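You operate a simulated robot arm through the tools that you are given. There is no shell and no other tool. Be economical: measure what you need, move in short steps, check, and stop when the job is done.

You run a simulated robot arm. Do the job below in one go: nothing can be reset, and whatever is moved stays where it is left.

TASK
Put things in order on the top of the low shelf. At the end: the brown strap stands where the green flask stood; the green flask stands where the blue drip cup stood; the blue block stands where the brown strap stood; the blue drip cup is in the brown wicker basket; whatever was shut is shut again. Leave all else as you found it, and nothing knocked over.

The check looks at the end state, three seconds after you hand in, the way a careful person would. Anything else that was tipped, shoved, dropped, spilled or broken makes it a failure.

THE ROBOT
A 6-joint arm with a two-finger parallel gripper, fixed in place. Base frame: the origin is at the foot of the arm, x ahead of it, y to its left, z up; the work surface is at about z = 860. Lengths are in mm, angles in degrees, forces in N, time in s.
With the tool pointing down near the work surface it reaches from about 240 to 640 mm from the base axis. Its first joint turns from -66.0 to 66.0 degrees. Payload 2.7 kg.
The tool frame sits at the grasp point between the pads (the TCP): z along the fingers, y along the line on which they close. The tips reach 23 mm beyond it. The gripper opens to 94 mm. The fingers are 38 mm wide and 10 mm thick; the gripper's body (54 by 96 mm) begins 39 mm behind the TCP.
Orientation is that of the tool frame in the base frame, as a unit quaternion [w, x, y, z]. With the fingers straight down and closing along the base's y, the tool's x points along the base's -x, its y along +y and its z along -z.

THE INTERFACE
- The arm moves only by the tool step_arm. Its arguments are lists of equal length, an entry for each row: "turn": the turn, a rotation vector about the tool's x, y, z in units of 4 degrees (1.0 is 4 degrees), a list of three; "translation": the shift along the tool's x, y, z in units of 25 mm (1.0 is 25 mm), a list of three; "claw": the gripper command, from -1 (fully open) to 1 (shut), values between in proportion. In form: {"turn": [[ax, ay, az], ...], "translation": [[tx, ty, tz], ...], "claw": [claw, ...]}. A call has 1 to 20 rows; each row shifts and turns the commanded pose from where the row before left it, along the tool's axes as they then stand. A call with a number of a shift or a turn outside -1 to 1 is refused whole. A row lasts 0.2 s, in which the tool goes at most 50 mm and 8.6 degrees; a call with a longer step from one row to the next is refused whole, and so is a gripper value outside its range. A pose out of reach is approached as far as the arm can. The call stops where the force on the tool passes 40 N (or 10 N more than at its start, if that is more) or the arm is blocked; 0.2 s more then pass. The fingers move at their own pace (about 45 mm/s each) and stop on an object; they squeeze with about 40 N. The grip force told is the motor's: it shows also when the fingers shut on nothing. Time passes only in rows, and 0.2 s behind the last, so rows that do not move let the fingers close. It gives the time, the measured TCP pose, the force on the tool (base axes), the opening and the grip force at its end, in the units of the frame above (readings bear some noise).
- Cameras (640 x 400 px; columns grow to the right, rows downward): "scene" is fixed at [82.1, -434.6, 1420.1]; the picture's right is [0.73, -0.69, 0.00], its down [-0.29, -0.30, -0.91] and it looks along [0.62, 0.66, -0.42] (base axes); focal length 265 px, centre (320, 200). "wrist" rides on the gripper at [86, 16, -74] in the tool frame; the picture's right is [-0.18, 0.98, 0.00], its down [-0.58, -0.11, -0.81] and it looks along [-0.79, -0.15, 0.59] (tool axes); focal length 243 px, centre (320, 200).
- get_image(camera): a new picture of that camera. It takes no simulated time.
- locate(camera, pixels): for up to 12 pixels [column, row] of the newest picture of that camera ("zoom" is the newest enlarged one), the place [x, y, z] in the base frame of the surface seen there, good to about 2 mm. It takes no simulated time.
- close_up(camera, box): a new picture of the part [left, top, right, bottom] of that camera's present view, enlarged. It takes no simulated time.
- close_job(): hands the job in; it is judged then, once.

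Keep the steps short. Do not move on a guess: measure, check each grasp and each placing, and mend mistakes. In all there are 80 turns and 54 pictures (those below and enlarged ones count). Leave the gripper open and the arm clear of the work at the hand-in unless told otherwise, and finish with a single line.

The tools are called after "Emit:" by a JSON object that holds its "method" and its "body". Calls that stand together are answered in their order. step_arm: Moves the arm, as the interface text tells. Its arguments: {"type":"object","properties":{"turn":{"type":"array"},"translation":{"type":"array"},"claw":{"type":"array"}},"required":["turn","translation","claw"]} The other tools are called the same way: get_image (camera) takes a picture; locate (camera, pixels) gives the place of the surface under pixels of a picture; close_up (camera, box) takes an enlarged picture of a part of a camera's view; close_job () hands the job in.

At the start:

```text
clock: 0.0
tcp_pos: [348.8, -84.1, 1290.5]
orientation: [-0.001, 0.001, 1.0, 0.0]
ft_force: [0.6, 0.1, -0.7]
gripper_width: 93.8
finger_force: 0.1
```

scene: 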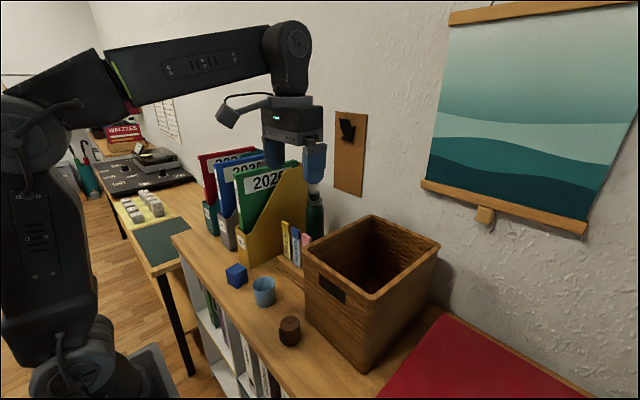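
wrist: 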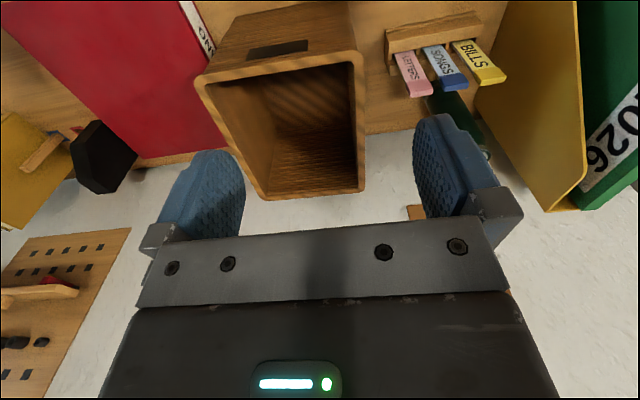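

I see the basket, a blue cup at about (264,291), a blue block at (236,275), a brown roll at (289,330) and a green flask behind at (315,215). I'll enlarge that area first.

Emit:
{"method": "close_up", "body": {"camera": "scene", "box": [200, 170, 440, 380]}}

Emit:
{"method": "get_image", "body": {"camera": "scene"}}

```text
1.90 times, centred on (320, 275) of scene
```

zoom: 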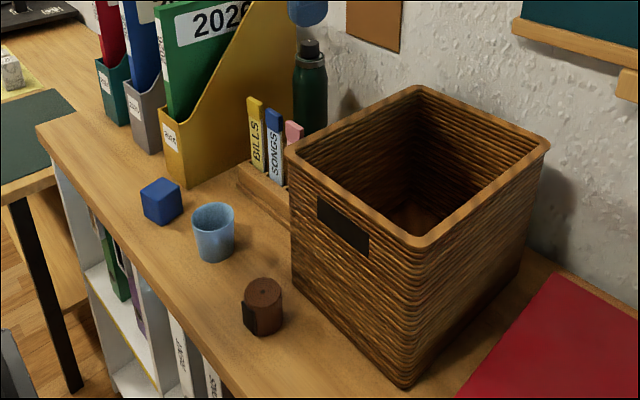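

```text
50 pictures are left
```

scene: 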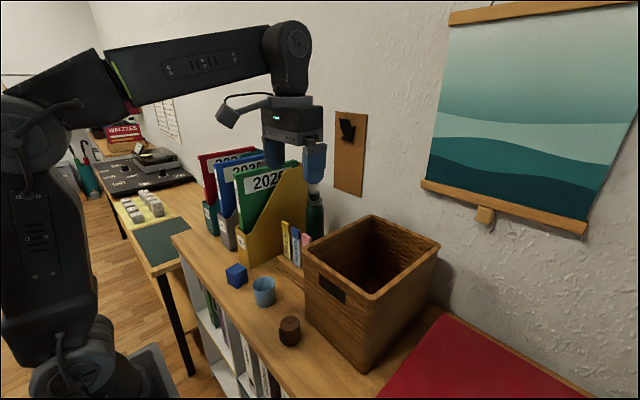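

Now I measure surfaces: cup rim and base, block top, roll top, flask, basket rim and the file holder.

Emit:
{"method": "locate", "body": {"camera": "zoom", "pixels": [[194, 213], [233, 213], [213, 206], [212, 222], [214, 261], [262, 291], [246, 291], [282, 291], [263, 280], [263, 336], [159, 187], [144, 190]]}}

Emit:
{"method": "locate", "body": {"camera": "zoom", "pixels": [[181, 187], [157, 179], [163, 224], [310, 45], [310, 65], [296, 66], [327, 66], [310, 100], [256, 100], [290, 128], [252, 180], [246, 158]]}}

Emit:
{"method": "locate", "body": {"camera": "zoom", "pixels": [[290, 150], [418, 89], [546, 147], [418, 242], [410, 208], [404, 384], [293, 283], [185, 186], [294, 45], [320, 190], [230, 330], [350, 330]]}}

```text
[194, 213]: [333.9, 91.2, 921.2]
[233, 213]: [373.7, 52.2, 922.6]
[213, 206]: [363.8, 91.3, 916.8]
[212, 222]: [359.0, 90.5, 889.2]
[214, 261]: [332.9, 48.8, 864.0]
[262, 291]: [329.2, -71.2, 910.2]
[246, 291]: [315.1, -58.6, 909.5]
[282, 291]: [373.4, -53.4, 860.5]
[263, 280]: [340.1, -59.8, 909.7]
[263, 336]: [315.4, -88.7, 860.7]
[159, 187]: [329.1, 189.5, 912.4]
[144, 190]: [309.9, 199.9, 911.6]
```

```text
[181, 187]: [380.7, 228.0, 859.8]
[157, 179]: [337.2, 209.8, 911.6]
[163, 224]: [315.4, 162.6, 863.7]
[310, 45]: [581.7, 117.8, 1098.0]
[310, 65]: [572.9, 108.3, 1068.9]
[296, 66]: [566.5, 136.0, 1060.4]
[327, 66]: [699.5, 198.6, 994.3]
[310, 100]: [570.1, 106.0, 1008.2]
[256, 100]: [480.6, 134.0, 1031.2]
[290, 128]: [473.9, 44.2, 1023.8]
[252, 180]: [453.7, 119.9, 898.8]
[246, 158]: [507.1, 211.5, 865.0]
```

```text
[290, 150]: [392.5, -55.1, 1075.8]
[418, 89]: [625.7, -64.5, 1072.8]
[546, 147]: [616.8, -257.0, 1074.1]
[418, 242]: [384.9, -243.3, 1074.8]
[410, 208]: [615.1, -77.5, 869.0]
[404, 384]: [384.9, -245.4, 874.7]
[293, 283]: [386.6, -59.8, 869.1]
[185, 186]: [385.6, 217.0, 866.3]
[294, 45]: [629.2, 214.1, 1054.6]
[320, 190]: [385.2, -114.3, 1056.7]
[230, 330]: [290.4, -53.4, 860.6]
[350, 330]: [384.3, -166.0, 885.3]
```

The basket rim is at z≈1075 and the flask is at about (590,130). Next I move the arm 200 mm to the left at this height, to see the flask and its surroundings from above.

Emit:
{"method": "step_arm", "body": {"turn": [[0, 0, 0], [0, 0, 0], [0, 0, 0], [0, 0, 0], [0, 0, 0], [0, 0, 0], [0, 0, 0], [0, 0, 0], [0, 0, 0]], "translation": [[0, 1, 0], [0, 1, 0], [0, 1, 0], [0, 1, 0], [0, 1, 0], [0, 1, 0], [0, 1, 0], [0, 1, 0], [0, 0, 0]], "claw": [-1, -1, -1, -1, -1, -1, -1, -1, -1]}}

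Emit:
{"method": "get_image", "body": {"camera": "wrist"}}

Emit:
{"method": "get_image", "body": {"camera": "scene"}}

```text
clock: 2.0
tcp_pos: [351.8, 114.2, 1289.2]
orientation: [0.0, 0.001, 1.0, -0.001]
ft_force: [0.5, 0.2, 0.1]
gripper_width: 93.8
finger_force: 0.1
```

```text
49 pictures are left
```

wrist: 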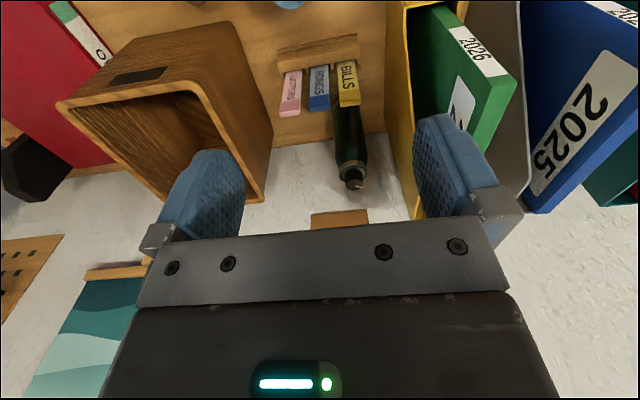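

```text
48 pictures are left
```

scene: 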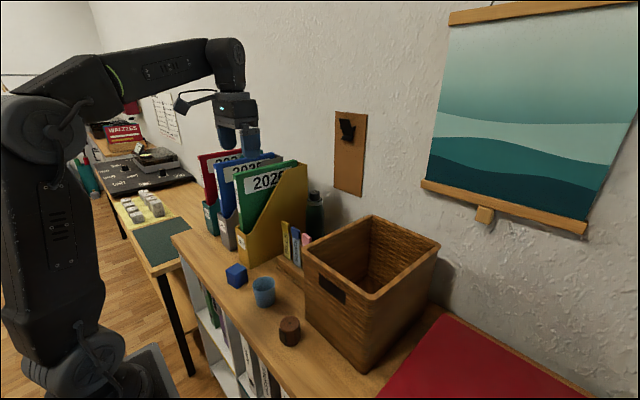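

The wrist view shows the flask at (350,160) behind the sorter, with the yellow holder to its right. I'll measure them and take an enlarged view.

Emit:
{"method": "close_up", "body": {"camera": "wrist", "box": [240, 20, 440, 220]}}

Emit:
{"method": "locate", "body": {"camera": "wrist", "pixels": [[352, 183], [352, 160], [350, 130], [334, 130], [366, 130], [350, 112], [300, 140], [385, 128], [290, 110], [320, 105], [282, 68], [357, 65]]}}

Emit:
{"method": "locate", "body": {"camera": "wrist", "pixels": [[407, 10], [410, 100], [416, 180], [272, 130], [250, 200], [380, 100], [384, 20], [357, 40], [282, 50], [300, 120], [338, 217], [348, 102]]}}

```text
2.00 times, centred on (340, 120) of wrist
```

zoom: 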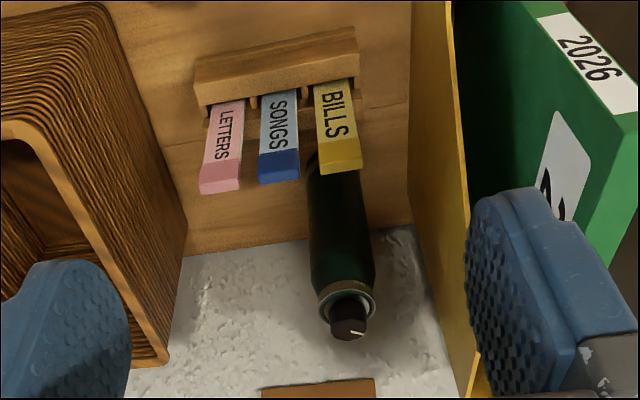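

```text
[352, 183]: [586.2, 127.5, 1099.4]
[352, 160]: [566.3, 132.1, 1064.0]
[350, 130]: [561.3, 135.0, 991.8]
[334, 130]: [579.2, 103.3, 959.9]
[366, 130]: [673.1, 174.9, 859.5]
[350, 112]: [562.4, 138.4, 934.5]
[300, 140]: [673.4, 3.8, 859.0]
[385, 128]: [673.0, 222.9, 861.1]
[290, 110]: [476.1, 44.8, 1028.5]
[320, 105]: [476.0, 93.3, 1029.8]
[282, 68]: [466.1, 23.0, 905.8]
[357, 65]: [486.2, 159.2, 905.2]
```

```text
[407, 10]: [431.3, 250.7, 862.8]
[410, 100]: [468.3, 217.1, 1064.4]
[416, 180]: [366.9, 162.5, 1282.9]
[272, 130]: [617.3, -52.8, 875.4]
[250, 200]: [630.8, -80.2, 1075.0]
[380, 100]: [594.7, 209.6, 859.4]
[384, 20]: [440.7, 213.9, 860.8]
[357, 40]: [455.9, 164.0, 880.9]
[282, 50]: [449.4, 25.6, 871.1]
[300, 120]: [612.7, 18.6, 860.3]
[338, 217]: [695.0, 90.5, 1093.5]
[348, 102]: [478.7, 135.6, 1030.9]
```

The flask centre is near (593,132), with free space around it: sorter at x<490, holder at y>210, basket at y<-52. The cup goes first; its rim centre is about (354,72,922). I'm moving above it and down to z≈1000.

Emit:
{"method": "step_arm", "body": {"turn": [[0, 0, 0], [0, 0, 0], [0, 0, 0], [0, 0, 0], [0, 0, 0], [0, 0, 0], [0, 0, 0], [0, 0, 0], [0, 0, 0], [0, 0, 0], [0, 0, 0], [0, 0, 0], [0, 0, 0], [0, 0, 0]], "translation": [[0, -0.85, 0], [0, -0.85, 0], [0, 0, 1], [0, 0, 1], [0, 0, 1], [0, 0, 1], [0, 0, 1], [0, 0, 1], [0, 0, 1], [0, 0, 1], [0, 0, 1], [0, 0, 1], [0, 0, 1], [0, 0, 0]], "claw": [-1, -1, -1, -1, -1, -1, -1, -1, -1, -1, -1, -1, -1, -1]}}

Emit:
{"method": "get_image", "body": {"camera": "wrist"}}

Emit:
{"method": "get_image", "body": {"camera": "scene"}}

```text
clock: 5.0
tcp_pos: [350.2, 72.8, 1013.9]
orientation: [-0.001, 0.0, 1.0, -0.001]
ft_force: [-0.9, 1.2, 0.7]
gripper_width: 94.0
finger_force: 0.0
```

```text
46 pictures are left
```

wrist: 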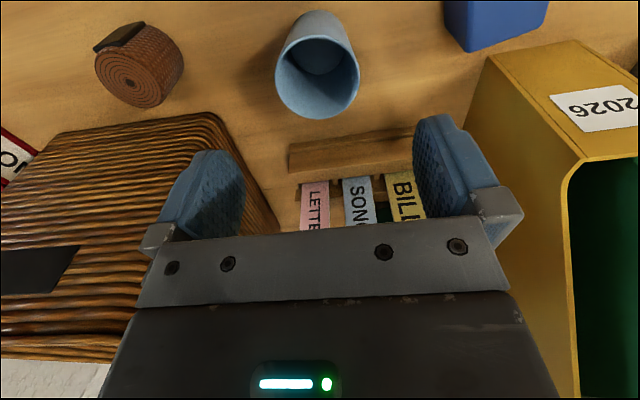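

```text
45 pictures are left
```

scene: 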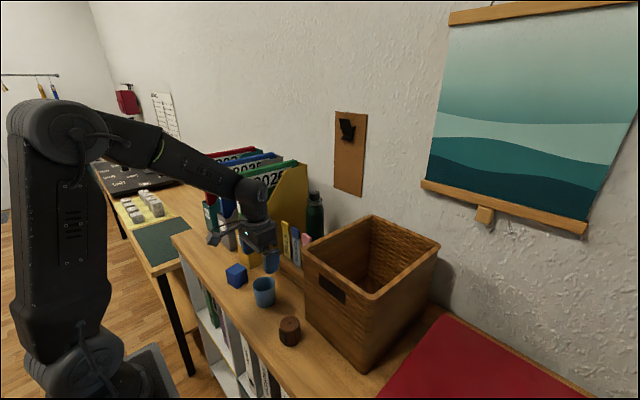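

The cup is empty. I'll refine the cup rim, strap roll and block positions from this closer wrist view.

Emit:
{"method": "locate", "body": {"camera": "wrist", "pixels": [[277, 78], [358, 74], [318, 116], [322, 53], [310, 58], [131, 82], [97, 72], [168, 86], [130, 106], [141, 55], [118, 33], [128, 38]]}}

Emit:
{"method": "locate", "body": {"camera": "wrist", "pixels": [[466, 51], [534, 28], [455, 20], [447, 5], [548, 5], [480, 45], [182, 65], [110, 20], [316, 15], [300, 70]]}}

Emit:
{"method": "close_up", "body": {"camera": "wrist", "box": [60, 0, 380, 140]}}

```text
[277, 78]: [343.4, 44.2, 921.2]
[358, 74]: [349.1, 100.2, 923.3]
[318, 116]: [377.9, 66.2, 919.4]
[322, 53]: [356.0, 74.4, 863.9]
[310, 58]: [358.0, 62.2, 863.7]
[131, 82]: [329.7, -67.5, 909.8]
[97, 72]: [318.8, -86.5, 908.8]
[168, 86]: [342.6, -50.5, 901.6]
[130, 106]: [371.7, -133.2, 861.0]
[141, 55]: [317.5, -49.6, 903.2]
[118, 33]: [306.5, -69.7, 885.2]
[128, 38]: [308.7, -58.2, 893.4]
```

```text
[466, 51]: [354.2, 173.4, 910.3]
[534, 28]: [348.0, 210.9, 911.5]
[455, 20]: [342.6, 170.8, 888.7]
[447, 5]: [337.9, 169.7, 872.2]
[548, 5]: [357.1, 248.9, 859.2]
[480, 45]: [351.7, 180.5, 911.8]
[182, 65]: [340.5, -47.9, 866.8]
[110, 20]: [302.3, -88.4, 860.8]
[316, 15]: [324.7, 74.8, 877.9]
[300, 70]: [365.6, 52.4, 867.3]
```

```text
2.00 times, centred on (220, 70) of wrist
```

zoom: 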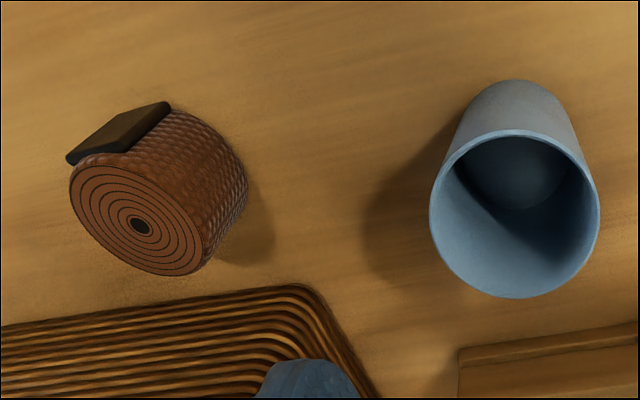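

Cup centre is about (351,72), empty and upright; strap hub (330,-67), top z 910. The tool is over the cup, so I descend to z≈904 and stay open.

Emit:
{"method": "step_arm", "body": {"turn": [[0, 0, 0], [0, 0, 0], [0, 0, 0], [0, 0, 0], [0, 0, 0], [0, 0, 0]], "translation": [[0, 0, 1], [0, 0, 1], [0, 0, 1], [0, 0, 1], [0, 0, 0.4], [0, 0, 0]], "claw": [-1, -1, -1, -1, -1, -1]}}

Emit:
{"method": "close_up", "body": {"camera": "scene", "box": [200, 190, 360, 350]}}

```text
clock: 6.4
tcp_pos: [349.9, 73.0, 905.4]
orientation: [0.0, -0.001, 1.0, 0.001]
ft_force: [-0.8, 0.3, 0.1]
gripper_width: 94.2
finger_force: 0.0
```

```text
2.50 times, centred on (280, 270) of scene
```

zoom: 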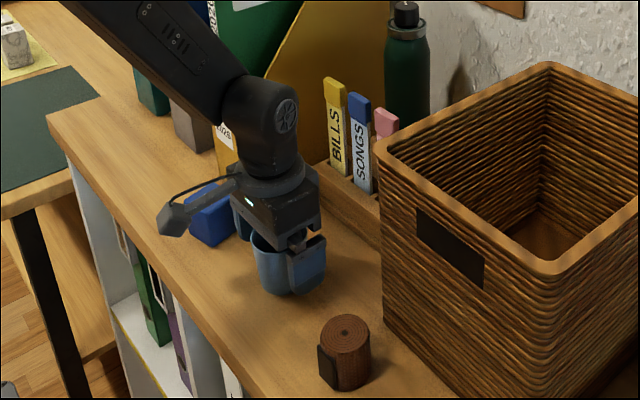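

The fingers straddle the cup; I close on it.

Emit:
{"method": "step_arm", "body": {"turn": [[0, 0, 0], [0, 0, 0], [0, 0, 0], [0, 0, 0], [0, 0, 0]], "translation": [[0, 0, 0], [0, 0, 0], [0, 0, 0], [0, 0, 0], [0, 0, 0]], "claw": [1, 1, 1, 1, 1]}}

Emit:
{"method": "locate", "body": {"camera": "zoom", "pixels": [[405, 4], [405, 20], [405, 40], [405, 60], [388, 38], [428, 38], [405, 110], [394, 10], [418, 10], [386, 60]]}}

```text
clock: 7.6
tcp_pos: [349.3, 71.8, 904.5]
orientation: [0.0, 0.0, 1.0, 0.0]
ft_force: [-0.5, 0.2, -0.3]
gripper_width: 57.5
finger_force: 40.5
```

```text
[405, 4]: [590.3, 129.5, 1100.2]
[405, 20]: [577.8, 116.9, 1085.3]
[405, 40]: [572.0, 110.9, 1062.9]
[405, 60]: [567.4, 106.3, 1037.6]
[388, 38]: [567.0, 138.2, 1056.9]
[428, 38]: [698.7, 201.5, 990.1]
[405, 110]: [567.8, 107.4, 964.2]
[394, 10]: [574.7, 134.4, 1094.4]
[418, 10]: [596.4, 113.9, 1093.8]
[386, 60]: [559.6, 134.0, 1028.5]
```

Gripped: 57.5 mm at 40 N. Lifting straight up to z≈1160, clear of the basket rim at 1075.

Emit:
{"method": "step_arm", "body": {"turn": [[0, 0, 0], [0, 0, 0], [0, 0, 0], [0, 0, 0], [0, 0, 0], [0, 0, 0], [0, 0, 0], [0, 0, 0], [0, 0, 0], [0, 0, 0], [0, 0, 0], [0, 0, 0]], "translation": [[0, 0, -0.5], [0, 0, -1], [0, 0, -1], [0, 0, -1], [0, 0, -1], [0, 0, -1], [0, 0, -1], [0, 0, -1], [0, 0, -1], [0, 0, -1], [0, 0, -1], [0, 0, 0]], "claw": [1, 1, 1, 1, 1, 1, 1, 1, 1, 1, 1, 1]}}

Emit:
{"method": "get_image", "body": {"camera": "scene"}}

```text
clock: 10.2
tcp_pos: [349.4, 73.7, 1166.8]
orientation: [0.001, 0.001, 1.0, 0.0]
ft_force: [0.6, -0.1, 0.1]
gripper_width: 57.5
finger_force: 40.3
```

```text
42 pictures are left
```

scene: 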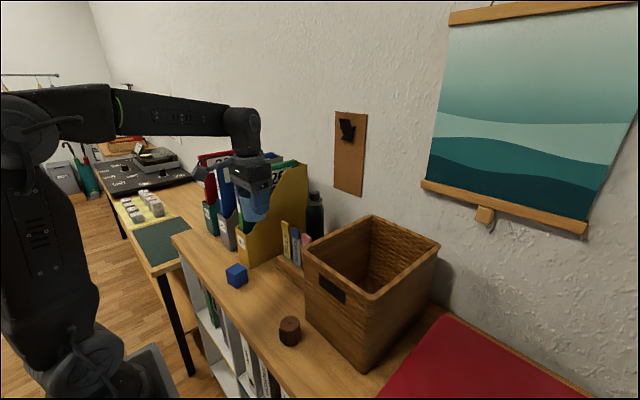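

The cup is held upright. I carry it over the basket to (545,-153).

Emit:
{"method": "step_arm", "body": {"turn": [[0, 0, 0], [0, 0, 0], [0, 0, 0], [0, 0, 0], [0, 0, 0], [0, 0, 0], [0, 0, 0], [0, 0, 0], [0, 0, 0], [0, 0, 0]], "translation": [[-0.87, -1, 0], [-0.87, -1, 0], [-0.87, -1, 0], [-0.87, -1, 0], [-0.87, -1, 0], [-0.87, -1, 0], [-0.87, -1, 0], [-0.87, -1, 0], [-0.87, -1, 0], [0, 0, 0]], "claw": [1, 1, 1, 1, 1, 1, 1, 1, 1, 1]}}

Emit:
{"method": "get_image", "body": {"camera": "wrist"}}

Emit:
{"method": "get_image", "body": {"camera": "scene"}}

```text
clock: 12.4
tcp_pos: [544.6, -153.7, 1167.2]
orientation: [0.0, 0.0, 1.0, 0.0]
ft_force: [0.9, 0.0, -0.1]
gripper_width: 57.5
finger_force: 39.9
```

```text
41 pictures are left
```

wrist: 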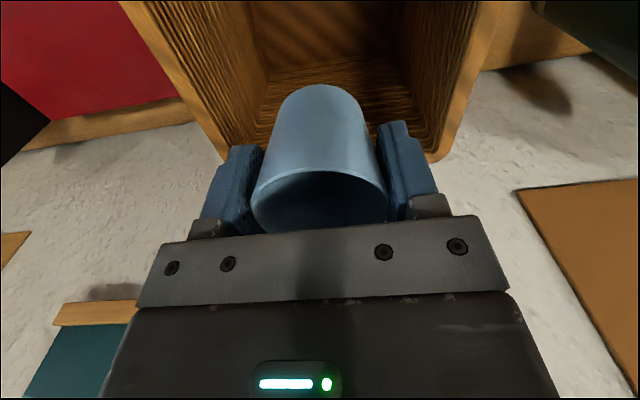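

```text
40 pictures are left
```

scene: 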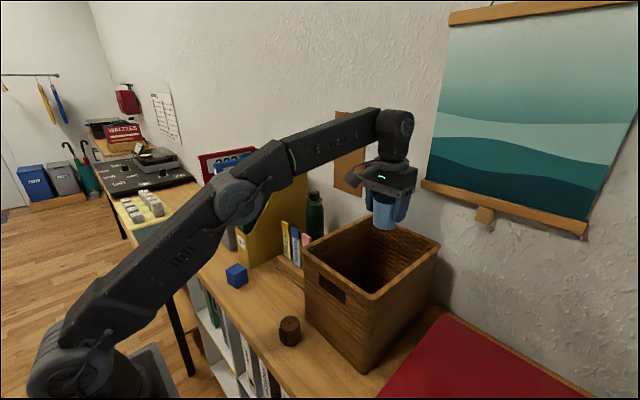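

By geometry the forearm will clear the front rim by about 45 mm when lowered. I descend in stages, first to z≈1000, then check.

Emit:
{"method": "step_arm", "body": {"turn": [[0, 0, 0], [0, 0, 0], [0, 0, 0], [0, 0, 0], [0, 0, 0], [0, 0, 0], [0, 0, 0], [0, 0, 0]], "translation": [[0, 0, 1], [0, 0, 1], [0, 0, 1], [0, 0, 1], [0, 0, 1], [0, 0, 1], [0, 0, 0.6], [0, 0, 0]], "claw": [1, 1, 1, 1, 1, 1, 1, 1]}}

Emit:
{"method": "get_image", "body": {"camera": "scene"}}

Emit:
{"method": "get_image", "body": {"camera": "wrist"}}

```text
clock: 14.2
tcp_pos: [544.6, -153.1, 1000.0]
orientation: [0.001, 0.001, 1.0, 0.0]
ft_force: [0.3, -0.2, -0.5]
gripper_width: 57.4
finger_force: 39.9
```

```text
39 pictures are left
```

scene: 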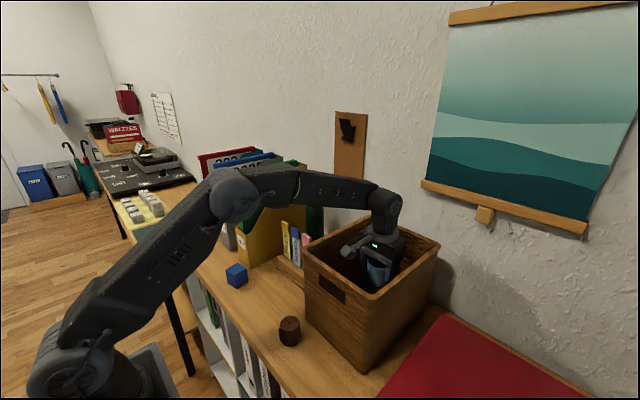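

```text
38 pictures are left
```

wrist: 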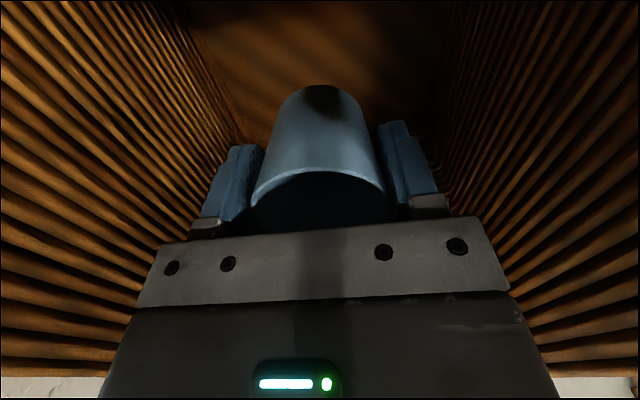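

Clear all round. I measure the basket floor height and lower further to z≈925.

Emit:
{"method": "locate", "body": {"camera": "wrist", "pixels": [[320, 40], [270, 80], [380, 60], [235, 20], [20, 250], [620, 250]]}}

Emit:
{"method": "step_arm", "body": {"turn": [[0, 0, 0], [0, 0, 0], [0, 0, 0], [0, 0, 0], [0, 0, 0]], "translation": [[0, 0, 0.8], [0, 0, 0.8], [0, 0, 0.8], [0, 0, 0.6], [0, 0, 0]], "claw": [1, 1, 1, 1, 1]}}

```text
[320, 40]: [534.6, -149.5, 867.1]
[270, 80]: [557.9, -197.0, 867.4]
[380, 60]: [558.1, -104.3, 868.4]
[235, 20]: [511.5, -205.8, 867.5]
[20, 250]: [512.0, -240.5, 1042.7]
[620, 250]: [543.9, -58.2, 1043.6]
```

```text
clock: 15.4
tcp_pos: [544.1, -153.5, 927.1]
orientation: [0.0, 0.0, 1.0, 0.0]
ft_force: [-0.5, -0.5, 0.1]
gripper_width: 57.2
finger_force: 40.0
```

The floor is at z 867.5, so the cup's base touches at TCP≈912. I lower about 14 mm in small steps.

Emit:
{"method": "step_arm", "body": {"turn": [[0, 0, 0], [0, 0, 0], [0, 0, 0], [0, 0, 0], [0, 0, 0]], "translation": [[0, 0, 0.2], [0, 0, 0.2], [0, 0, 0.1], [0, 0, 0.06], [0, 0, 0]], "claw": [1, 1, 1, 1, 1]}}

Emit:
{"method": "get_image", "body": {"camera": "scene"}}

```text
clock: 16.6
tcp_pos: [544.3, -152.4, 912.3]
orientation: [0.0, -0.001, 1.0, 0.0]
ft_force: [0.4, -0.3, -0.4]
gripper_width: 57.1
finger_force: 39.7
```

```text
37 pictures are left
```

scene: 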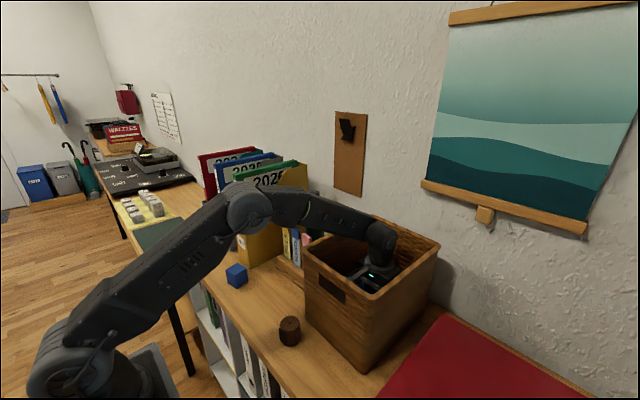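

No contact yet; I go 3 mm further in 1 mm steps and watch the force.

Emit:
{"method": "step_arm", "body": {"turn": [[0, 0, 0], [0, 0, 0], [0, 0, 0], [0, 0, 0]], "translation": [[0, 0, 0.05], [0, 0, 0.04], [0, 0, 0.04], [0, 0, 0]], "claw": [1, 1, 1, 1]}}

```text
clock: 17.6
tcp_pos: [544.6, -153.4, 913.1]
orientation: [0.001, 0.0, 1.0, 0.0]
ft_force: [-4.9, 0.7, 17.2]
gripper_width: 57.3
finger_force: 39.8
```

Contact: 17 N upward. I open slowly and then rise a little.

Emit:
{"method": "step_arm", "body": {"turn": [[0, 0, 0], [0, 0, 0], [0, 0, 0], [0, 0, 0], [0, 0, 0], [0, 0, 0], [0, 0, 0]], "translation": [[0, 0, -0.06], [0, 0, 0], [0, 0, 0], [0, 0, 0], [0, 0, 0], [0, 0, 0], [0, 0, 0]], "claw": [1, -0.3, -0.5, -0.7, -1, -1, -1]}}

Emit:
{"method": "get_image", "body": {"camera": "wrist"}}

```text
clock: 19.2
tcp_pos: [545.1, -152.5, 911.7]
orientation: [-0.001, 0.0, 1.0, 0.0]
ft_force: [-0.1, 0.4, -0.1]
gripper_width: 93.8
finger_force: 0.1
```

```text
36 pictures are left
```

wrist: 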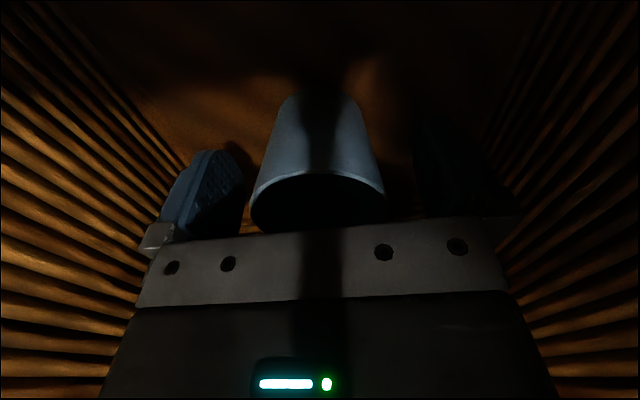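

The cup stands free and upright. I rise straight out of the basket to z≈1190.

Emit:
{"method": "step_arm", "body": {"turn": [[0, 0, 0], [0, 0, 0], [0, 0, 0], [0, 0, 0], [0, 0, 0], [0, 0, 0], [0, 0, 0], [0, 0, 0], [0, 0, 0], [0, 0, 0], [0, 0, 0], [0, 0, 0], [0, 0, 0]], "translation": [[0, 0, -0.4], [0, 0, -0.8], [0, 0, -1], [0, 0, -1], [0, 0, -1], [0, 0, -1], [0, 0, -1], [0, 0, -1], [0, 0, -1], [0, 0, -1], [0, 0, -1], [0, 0, -1], [0, 0, 0]], "claw": [-1, -1, -1, -1, -1, -1, -1, -1, -1, -1, -1, -1, -1]}}

Emit:
{"method": "get_image", "body": {"camera": "wrist"}}

```text
clock: 22.0
tcp_pos: [539.3, -150.9, 1190.5]
orientation: [0.0, -0.001, 1.0, 0.0]
ft_force: [1.1, 0.0, 0.3]
gripper_width: 94.0
finger_force: 0.1
out of reach, approached as far as the arm can: row 12
```

```text
35 pictures are left
```

wrist: 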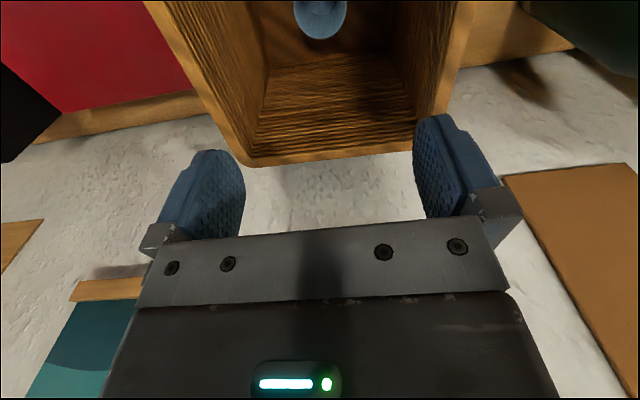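

The cup is upright in the basket. Near full stretch the height is limited, so I'll take the flask by a level approach from the front. First, I pull back to x≈497 and go left to y≈130 at this height.

Emit:
{"method": "step_arm", "body": {"turn": [[0, 0, 0], [0, 0, 0], [0, 0, 0], [0, 0, 0], [0, 0, 0], [0, 0, 0], [0, 0, 0], [0, 0, 0], [0, 0, 0], [0, 0, 0], [0, 0, 0], [0, 0, 0], [0, 0, 0], [0, 0, 0]], "translation": [[0.9, 0, 0], [0.9, 0, 0], [0, 1, 0], [0, 1, 0], [0, 1, 0], [0, 1, 0], [0, 1, 0], [0, 1, 0], [0, 1, 0], [0, 1, 0], [0, 1, 0], [0, 1, 0], [0, 1, 0], [0, 0.3, 0]], "claw": [-1, -1, -1, -1, -1, -1, -1, -1, -1, -1, -1, -1, -1, -1]}}

Emit:
{"method": "get_image", "body": {"camera": "wrist"}}

```text
clock: 25.0
tcp_pos: [495.0, 131.7, 1188.7]
orientation: [0.0, 0.0, 1.0, 0.0]
ft_force: [0.2, 0.6, 0.4]
gripper_width: 94.0
finger_force: 0.0
```

```text
34 pictures are left
```

wrist: 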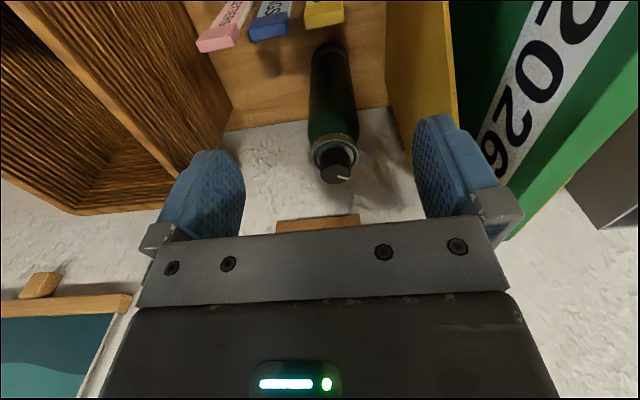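

The flask and its cap are now clearly in view. I measure the cap top, collar, body edges, tab edges and the holder.

Emit:
{"method": "close_up", "body": {"camera": "wrist", "box": [200, 0, 440, 200]}}

Emit:
{"method": "locate", "body": {"camera": "wrist", "pixels": [[338, 177], [323, 170], [352, 165], [335, 152], [311, 152], [358, 142], [309, 120], [356, 105], [332, 80], [200, 47], [240, 38], [340, 20]]}}

Emit:
{"method": "locate", "body": {"camera": "wrist", "pixels": [[455, 80], [440, 20], [400, 90], [235, 120], [175, 90], [205, 140], [333, 45], [312, 60], [354, 60], [455, 115], [445, 5], [336, 168]]}}

```text
2.00 times, centred on (320, 100) of wrist
```

zoom: 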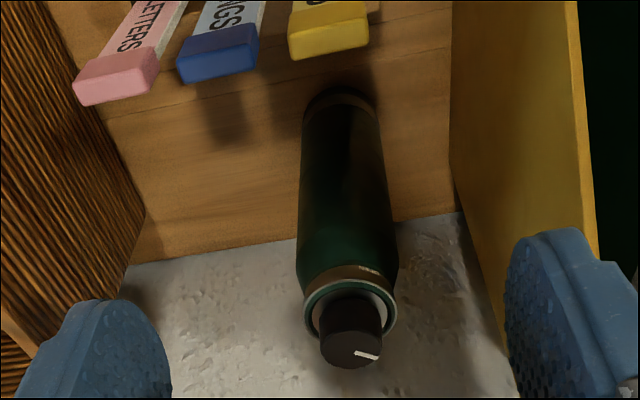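

```text
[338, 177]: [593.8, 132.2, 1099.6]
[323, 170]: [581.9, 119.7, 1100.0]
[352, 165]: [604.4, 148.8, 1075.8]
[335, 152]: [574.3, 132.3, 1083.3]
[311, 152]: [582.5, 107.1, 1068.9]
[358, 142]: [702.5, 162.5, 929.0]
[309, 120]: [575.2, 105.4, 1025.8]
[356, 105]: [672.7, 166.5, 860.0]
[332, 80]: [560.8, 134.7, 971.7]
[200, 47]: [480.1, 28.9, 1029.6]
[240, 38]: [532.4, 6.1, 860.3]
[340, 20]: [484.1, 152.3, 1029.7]
```

```text
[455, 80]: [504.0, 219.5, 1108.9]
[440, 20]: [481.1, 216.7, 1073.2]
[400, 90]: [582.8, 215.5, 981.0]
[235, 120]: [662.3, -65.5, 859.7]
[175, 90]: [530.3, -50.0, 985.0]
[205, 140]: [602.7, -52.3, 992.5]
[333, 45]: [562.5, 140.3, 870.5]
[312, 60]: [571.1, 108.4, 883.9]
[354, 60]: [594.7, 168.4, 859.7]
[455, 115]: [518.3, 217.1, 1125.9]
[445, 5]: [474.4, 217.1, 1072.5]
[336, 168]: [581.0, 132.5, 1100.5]
```

The flask axis is at about (591,133), cap top z 1100, collar at about 1068. I move forward to x≈515 and down to z≈1069, in front of the flask and above the tabs.

Emit:
{"method": "step_arm", "body": {"turn": [[0, 0, 0], [0, 0, 0], [0, 0, 0], [0, 0, 0], [0, 0, 0], [0, 0, 0], [0, 0, 0]], "translation": [[-0.8, 0.05, 0], [0, 0, 1], [0, 0, 1], [0, 0, 1], [0, 0, 1], [0, 0, 0.8], [0, 0, 0]], "claw": [-1, -1, -1, -1, -1, -1, -1]}}

Emit:
{"method": "get_image", "body": {"camera": "wrist"}}

Emit:
{"method": "close_up", "body": {"camera": "scene", "box": [220, 130, 400, 270]}}

```text
clock: 26.6
tcp_pos: [515.5, 131.5, 1068.2]
orientation: [0.001, 0.0, 1.0, 0.001]
ft_force: [-0.3, 0.1, -0.3]
gripper_width: 94.1
finger_force: 0.1
```

```text
32 pictures are left
```

wrist: 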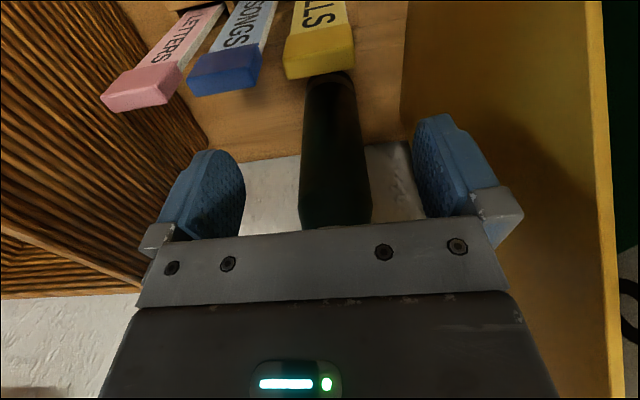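

```text
2.86 times, centred on (310, 200) of scene
```

zoom: 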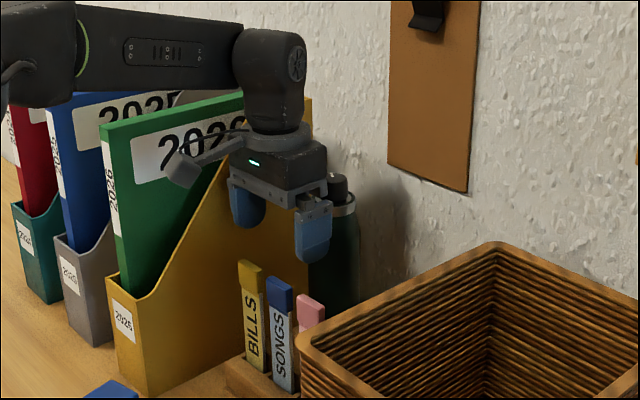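

The fingers straddle the flask line, and the palm sits about 7 mm above the cap. I move forward 75 mm at half speed, raised 2 mm.

Emit:
{"method": "step_arm", "body": {"turn": [[0, 0, 0], [0, 0, 0], [0, 0, 0], [0, 0, 0], [0, 0, 0], [0, 0, 0], [0, 0, 0]], "translation": [[0, 0.05, -0.08], [-0.6, 0, 0], [-0.6, 0, 0], [-0.6, 0, 0], [-0.6, 0, 0], [-0.6, 0, 0], [0, 0, 0]], "claw": [-1, -1, -1, -1, -1, -1, -1]}}

Emit:
{"method": "get_image", "body": {"camera": "wrist"}}

Emit:
{"method": "close_up", "body": {"camera": "scene", "box": [220, 130, 400, 270]}}

```text
clock: 28.2
tcp_pos: [590.0, 132.6, 1072.3]
orientation: [0.0, 0.0, 1.0, 0.0]
ft_force: [-0.4, -0.2, 0.5]
gripper_width: 93.8
finger_force: 0.0
```

```text
30 pictures are left
```

wrist: 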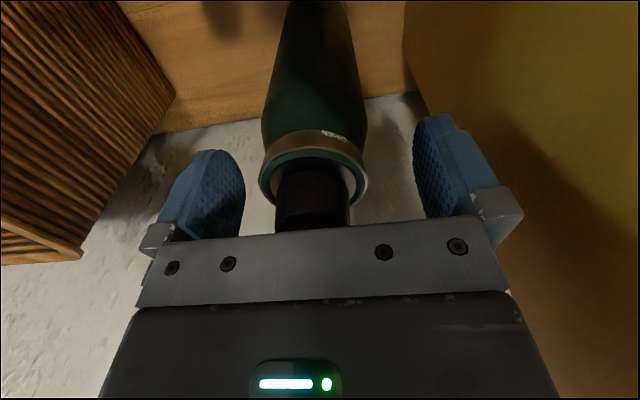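

```text
2.86 times, centred on (310, 200) of scene
```

zoom: 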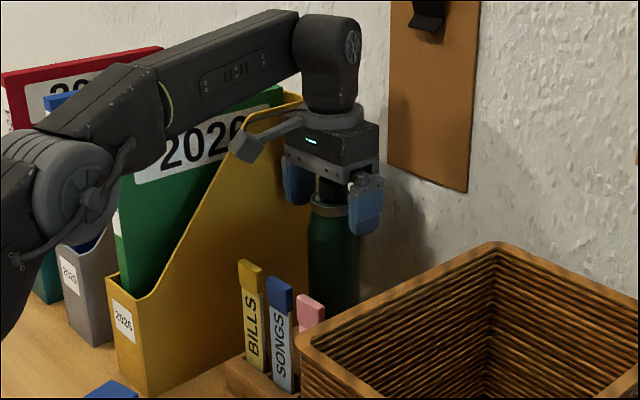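

I check the centring with the collar edges, (262,180) and (365,175).

Emit:
{"method": "locate", "body": {"camera": "wrist", "pixels": [[263, 180], [365, 180], [312, 133], [312, 152], [264, 125], [362, 110], [312, 90], [314, 140]]}}

```text
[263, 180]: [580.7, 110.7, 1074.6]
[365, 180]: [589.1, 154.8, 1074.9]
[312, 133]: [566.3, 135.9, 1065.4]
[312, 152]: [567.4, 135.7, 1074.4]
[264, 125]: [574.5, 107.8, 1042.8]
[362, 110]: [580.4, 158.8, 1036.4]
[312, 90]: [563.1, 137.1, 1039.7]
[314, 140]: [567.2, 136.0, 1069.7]
```

Centred within 1 mm. I lower 3 mm and close.

Emit:
{"method": "step_arm", "body": {"turn": [[0, 0, 0], [0, 0, 0], [0, 0, 0], [0, 0, 0], [0, 0, 0], [0, 0, 0], [0, 0, 0]], "translation": [[0, 0, 0.12], [0, 0, 0], [0, 0, 0], [0, 0, 0], [0, 0, 0], [0, 0, 0], [0, 0, 0]], "claw": [-1, 1, 1, 1, 1, 1, 1]}}

```text
clock: 29.8
tcp_pos: [589.6, 132.6, 1068.5]
orientation: [0.0, 0.001, 1.0, 0.0]
ft_force: [0.7, -1.7, 4.9]
gripper_width: 53.6
finger_force: 39.8
```

Gripped at 53.6 mm. I test-lift 20 mm.

Emit:
{"method": "step_arm", "body": {"turn": [[0, 0, 0], [0, 0, 0], [0, 0, 0], [0, 0, 0], [0, 0, 0]], "translation": [[0, 0, -0.2], [0, 0, -0.3], [0, 0, -0.3], [0, 0, 0], [0, 0, 0]], "claw": [1, 1, 1, 1, 1]}}

Emit:
{"method": "get_image", "body": {"camera": "wrist"}}

```text
clock: 31.0
tcp_pos: [590.7, 131.9, 1087.3]
orientation: [0.001, 0.0, 1.0, -0.001]
ft_force: [0.1, 0.1, -6.4]
gripper_width: 54.0
finger_force: 39.7
```

```text
28 pictures are left
```

wrist: 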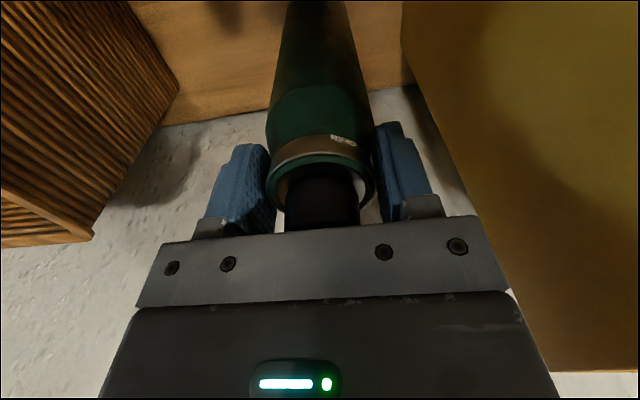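

Held (6.4 N weight). I pull back to x≈540, lift to z≈1190, then slide right to y≈-5, staying behind the sorter and beside the basket.

Emit:
{"method": "step_arm", "body": {"turn": [[0, 0, 0], [0, 0, 0], [0, 0, 0], [0, 0, 0], [0, 0, 0], [0, 0, 0], [0, 0, 0], [0, 0, 0], [0, 0, 0], [0, 0, 0], [0, 0, 0], [0, 0, 0], [0, 0, 0], [0, 0, 0]], "translation": [[0.6, 0, 0], [0.7, 0, 0], [0.7, 0, 0], [0, 0, -0.8], [0, 0, -0.8], [0, 0, -0.8], [0, 0, -0.8], [0, 0, -0.8], [0, -0.9, 0], [0, -0.9, 0], [0, -0.9, 0], [0, -0.9, 0], [0, -0.9, 0], [0, 0, 0]], "claw": [1, 1, 1, 1, 1, 1, 1, 1, 1, 1, 1, 1, 1, 1]}}

Emit:
{"method": "get_image", "body": {"camera": "scene"}}

Emit:
{"method": "get_image", "body": {"camera": "wrist"}}

```text
clock: 34.0
tcp_pos: [539.2, 20.9, 1188.0]
orientation: [0.0, -0.001, 1.0, -0.001]
ft_force: [-0.3, 0.3, -5.4]
gripper_width: 53.6
finger_force: 39.9
```

```text
27 pictures are left
```

scene: 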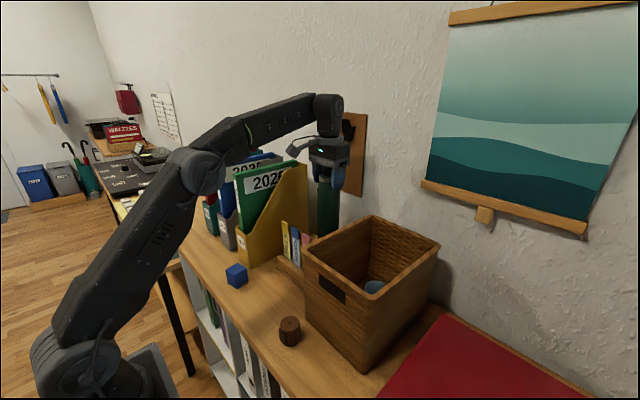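

```text
26 pictures are left
```

wrist: 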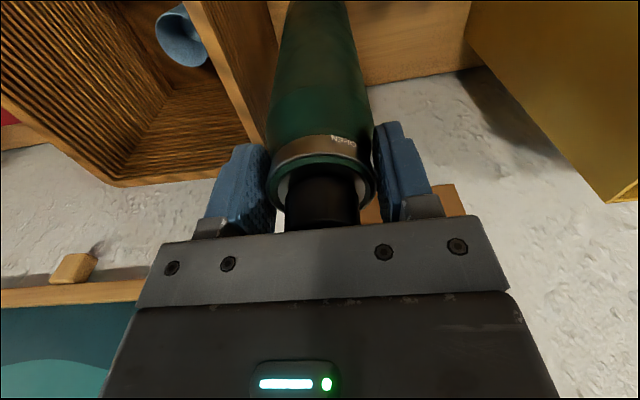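

Next: shift to y≈-6, then pull back while rising so the flask's base passes above the tabs (1031) through the gap beside the basket.

Emit:
{"method": "step_arm", "body": {"turn": [[0, 0, 0], [0, 0, 0], [0, 0, 0], [0, 0, 0], [0, 0, 0], [0, 0, 0], [0, 0, 0]], "translation": [[0, -0.5, 0], [0, -0.58, 0], [0.6, 0, -0.8], [0.6, 0, -0.8], [0.5, 0, -0.8], [0.5, 0, -0.8], [0, 0, 0]], "claw": [1, 1, 1, 1, 1, 1, 1]}}

Emit:
{"method": "get_image", "body": {"camera": "scene"}}

```text
clock: 35.6
tcp_pos: [484.7, -6.6, 1266.4]
orientation: [0.0, 0.0, 1.0, 0.0]
ft_force: [0.3, 0.1, -6.0]
gripper_width: 53.5
finger_force: 40.3
```

```text
25 pictures are left
```

scene: 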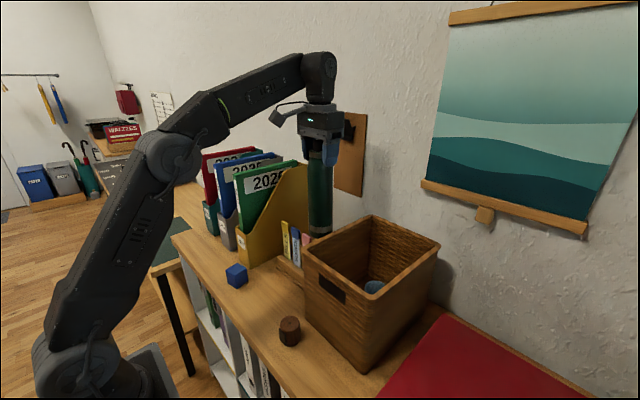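

The path is clear. I pull back to x≈350, then move left to y≈72, above the cup's old place.

Emit:
{"method": "step_arm", "body": {"turn": [[0, 0, 0], [0, 0, 0], [0, 0, 0], [0, 0, 0], [0, 0, 0], [0, 0, 0], [0, 0, 0], [0, 0, 0], [0, 0, 0], [0, 0, 0], [0, 0, 0]], "translation": [[0.9, 0, 0], [0.9, 0, 0], [0.9, 0, 0], [0.9, 0, 0], [0.9, 0, 0], [0.9, 0, 0], [0, 0.8, 0], [0, 0.8, 0], [0, 0.8, 0], [0, 0.74, 0], [0, 0, 0]], "claw": [1, 1, 1, 1, 1, 1, 1, 1, 1, 1, 1]}}

Emit:
{"method": "step_arm", "body": {"turn": [[0, 0, 0], [0, 0, 0], [0, 0, 0], [0, 0, 0], [0, 0, 0], [0, 0, 0], [0, 0, 0], [0, 0, 0], [0, 0, 0]], "translation": [[0, 0, 0.9], [0, 0, 0.9], [0, 0, 0.9], [0, 0, 0.9], [0, 0, 0.9], [0, 0, 0.9], [0, 0, 0.9], [0, 0, 0.6], [0, 0, 0]], "claw": [1, 1, 1, 1, 1, 1, 1, 1, 1]}}

Emit:
{"method": "get_image", "body": {"camera": "scene"}}

```text
clock: 38.0
tcp_pos: [349.9, 73.7, 1270.5]
orientation: [-0.001, 0.001, 1.0, 0.0]
ft_force: [-0.4, -1.0, -6.1]
gripper_width: 53.7
finger_force: 39.8
```

```text
clock: 40.0
tcp_pos: [352.3, 72.8, 1095.5]
orientation: [0.0, 0.0, 1.0, 0.001]
ft_force: [0.1, -0.5, -5.3]
gripper_width: 53.6
finger_force: 40.4
```

```text
24 pictures are left
```

scene: 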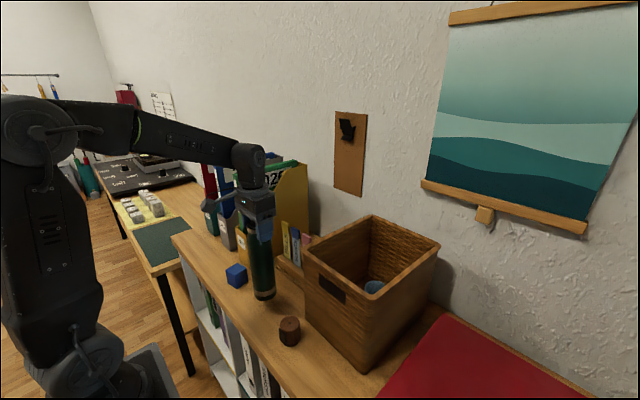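

The flask hangs upright over the spot. I lower 20 mm, then in 1 mm steps until contact.

Emit:
{"method": "step_arm", "body": {"turn": [[0, 0, 0], [0, 0, 0], [0, 0, 0], [0, 0, 0], [0, 0, 0], [0, 0, 0]], "translation": [[0.04, 0, 0.4], [0, 0, 0.3], [0, 0, 0.15], [0, 0, 0.05], [0, 0, 0.05], [0, 0, 0]], "claw": [1, 1, 1, 1, 1, 1]}}

```text
clock: 41.4
tcp_pos: [349.6, 74.8, 1071.4]
orientation: [0.0, 0.0, 1.0, 0.0]
ft_force: [-0.4, -0.5, -5.0]
gripper_width: 53.4
finger_force: 40.0
```

Emit:
{"method": "step_arm", "body": {"turn": [[0, 0, 0], [0, 0, 0], [0, 0, 0], [0, 0, 0]], "translation": [[0, -0.04, 0.05], [0, 0, 0.04], [0, 0, 0.04], [0, 0, 0]], "claw": [1, 1, 1, 1]}}

```text
clock: 42.4
tcp_pos: [349.3, 73.0, 1069.6]
orientation: [-0.001, 0.0, 1.0, 0.0]
ft_force: [-1.0, 0.0, 1.3]
gripper_width: 53.3
finger_force: 40.1
```

The weight has gone off the tool (force +1.3 N), so the flask rests on the shelf. I open the fingers.

Emit:
{"method": "step_arm", "body": {"turn": [[0, 0, 0], [0, 0, 0], [0, 0, 0], [0, 0, 0], [0, 0, 0], [0, 0, 0]], "translation": [[0, 0, 0], [0, 0, 0], [0, 0, 0], [0, 0, 0], [0, 0, 0], [0, 0, 0]], "claw": [-0.25, -0.4, -0.6, -1, -1, -1]}}

Emit:
{"method": "step_arm", "body": {"turn": [[0, 0, 0], [0, 0, 0], [0, 0, 0], [0, 0, 0], [0, 0, 0], [0, 0, 0]], "translation": [[0, 0, -0.4], [0, 0, -0.6], [0, 0, -0.8], [0, 0, -1], [0, 0, -1], [0, 0, 0]], "claw": [-1, -1, -1, -1, -1, -1]}}

Emit:
{"method": "get_image", "body": {"camera": "scene"}}

```text
clock: 43.8
tcp_pos: [348.5, 73.2, 1069.0]
orientation: [0.0, 0.0, 1.0, 0.0]
ft_force: [0.9, -0.4, 0.3]
gripper_width: 94.1
finger_force: 0.1
```

```text
clock: 45.2
tcp_pos: [349.5, 70.5, 1163.5]
orientation: [0.0, 0.0, 1.0, 0.0]
ft_force: [0.5, -0.4, 0.5]
gripper_width: 94.2
finger_force: 0.2
```

```text
23 pictures are left
```

scene: 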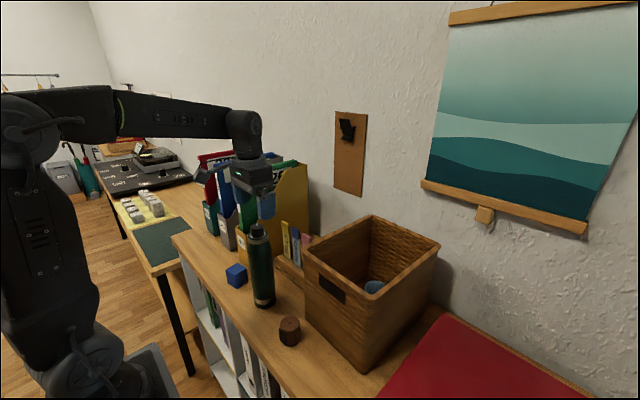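

The flask stands upright where the cup stood. Now the strap: I move above (330,-67) and descend to z≈960.

Emit:
{"method": "step_arm", "body": {"turn": [[0, 0, 0], [0, 0, 0], [0, 0, 0], [0, 0, 0], [0, 0, 0], [0, 0, 0], [0, 0, 0], [0, 0, 0], [0, 0, 0], [0, 0, 0], [0, 0, 0], [0, 0, 0], [0, 0, 0], [0, 0, 0], [0, 0, 0]], "translation": [[0.2, -0.92, 0], [0.2, -0.92, 0], [0.2, -0.92, 0], [0.18, -0.92, 0], [0, -0.92, 0], [0, -0.9, 0], [0, 0, 1], [0, 0, 1], [0, 0, 1], [0, 0, 1], [0, 0, 1], [0, 0, 1], [0, 0, 1], [0, 0, 1], [0, 0, 0]], "claw": [-1, -1, -1, -1, -1, -1, -1, -1, -1, -1, -1, -1, -1, -1, -1]}}

Emit:
{"method": "get_image", "body": {"camera": "wrist"}}

```text
clock: 48.4
tcp_pos: [331.8, -65.4, 963.4]
orientation: [0.0, 0.0, 1.0, -0.001]
ft_force: [0.7, -0.1, -0.1]
gripper_width: 94.1
finger_force: 0.0
```

```text
22 pictures are left
```

wrist: 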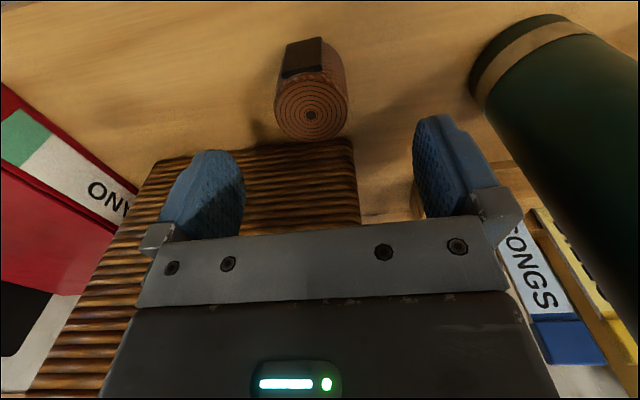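

I check the hub (311,115), the roll's edges, the buckle and the flask's base position.

Emit:
{"method": "locate", "body": {"camera": "wrist", "pixels": [[311, 115], [277, 105], [346, 105], [310, 136], [312, 93], [285, 60], [322, 55], [300, 42], [480, 90], [525, 22], [565, 30], [150, 170]]}}

```text
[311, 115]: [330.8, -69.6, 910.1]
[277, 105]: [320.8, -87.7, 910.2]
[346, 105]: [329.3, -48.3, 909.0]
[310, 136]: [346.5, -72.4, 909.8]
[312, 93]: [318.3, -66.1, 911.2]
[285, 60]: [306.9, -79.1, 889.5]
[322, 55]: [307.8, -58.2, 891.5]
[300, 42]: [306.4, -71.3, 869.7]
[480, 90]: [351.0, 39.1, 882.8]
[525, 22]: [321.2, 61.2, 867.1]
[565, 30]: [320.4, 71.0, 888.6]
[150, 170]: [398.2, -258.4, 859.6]
```

Hub at (330,-69), roll about 43 mm wide. The flask centre is about (350,71), which is correct. I correct by a few mm, lower to z≈890 and close.

Emit:
{"method": "step_arm", "body": {"turn": [[0, 0, 0], [0, 0, 0], [0, 0, 0], [0, 0, 0], [0, 0, 0], [0, 0, 0], [0, 0, 0], [0, 0, 0], [0, 0, 0], [0, 0, 0], [0, 0, 0]], "translation": [[0.05, -0.14, 0.4], [0, 0, 0.8], [0, 0, 0.8], [0, 0, 0.6], [0, 0, 0.3], [0, 0, 0], [0, 0, 0], [0, 0, 0], [0, 0, 0], [0, 0, 0], [0, 0, 0]], "claw": [-1, -1, -1, -1, -1, -1, 1, 1, 1, 1, 1]}}

Emit:
{"method": "close_up", "body": {"camera": "scene", "box": [200, 230, 400, 390]}}

```text
clock: 50.8
tcp_pos: [329.6, -67.8, 892.8]
orientation: [0.0, 0.001, 1.0, 0.001]
ft_force: [-0.3, -1.1, 0.3]
gripper_width: 44.6
finger_force: 39.6
```

```text
2.50 times, centred on (300, 310) of scene
```

zoom: 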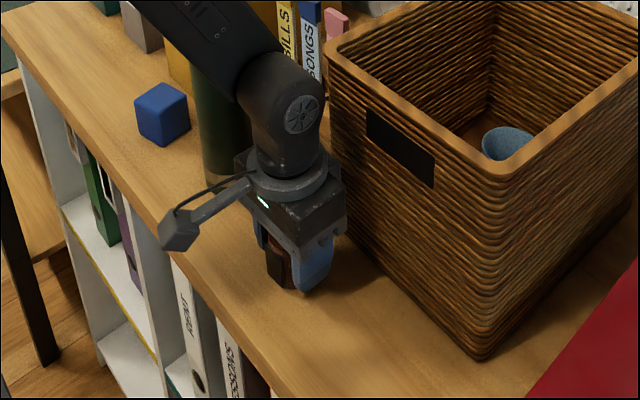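

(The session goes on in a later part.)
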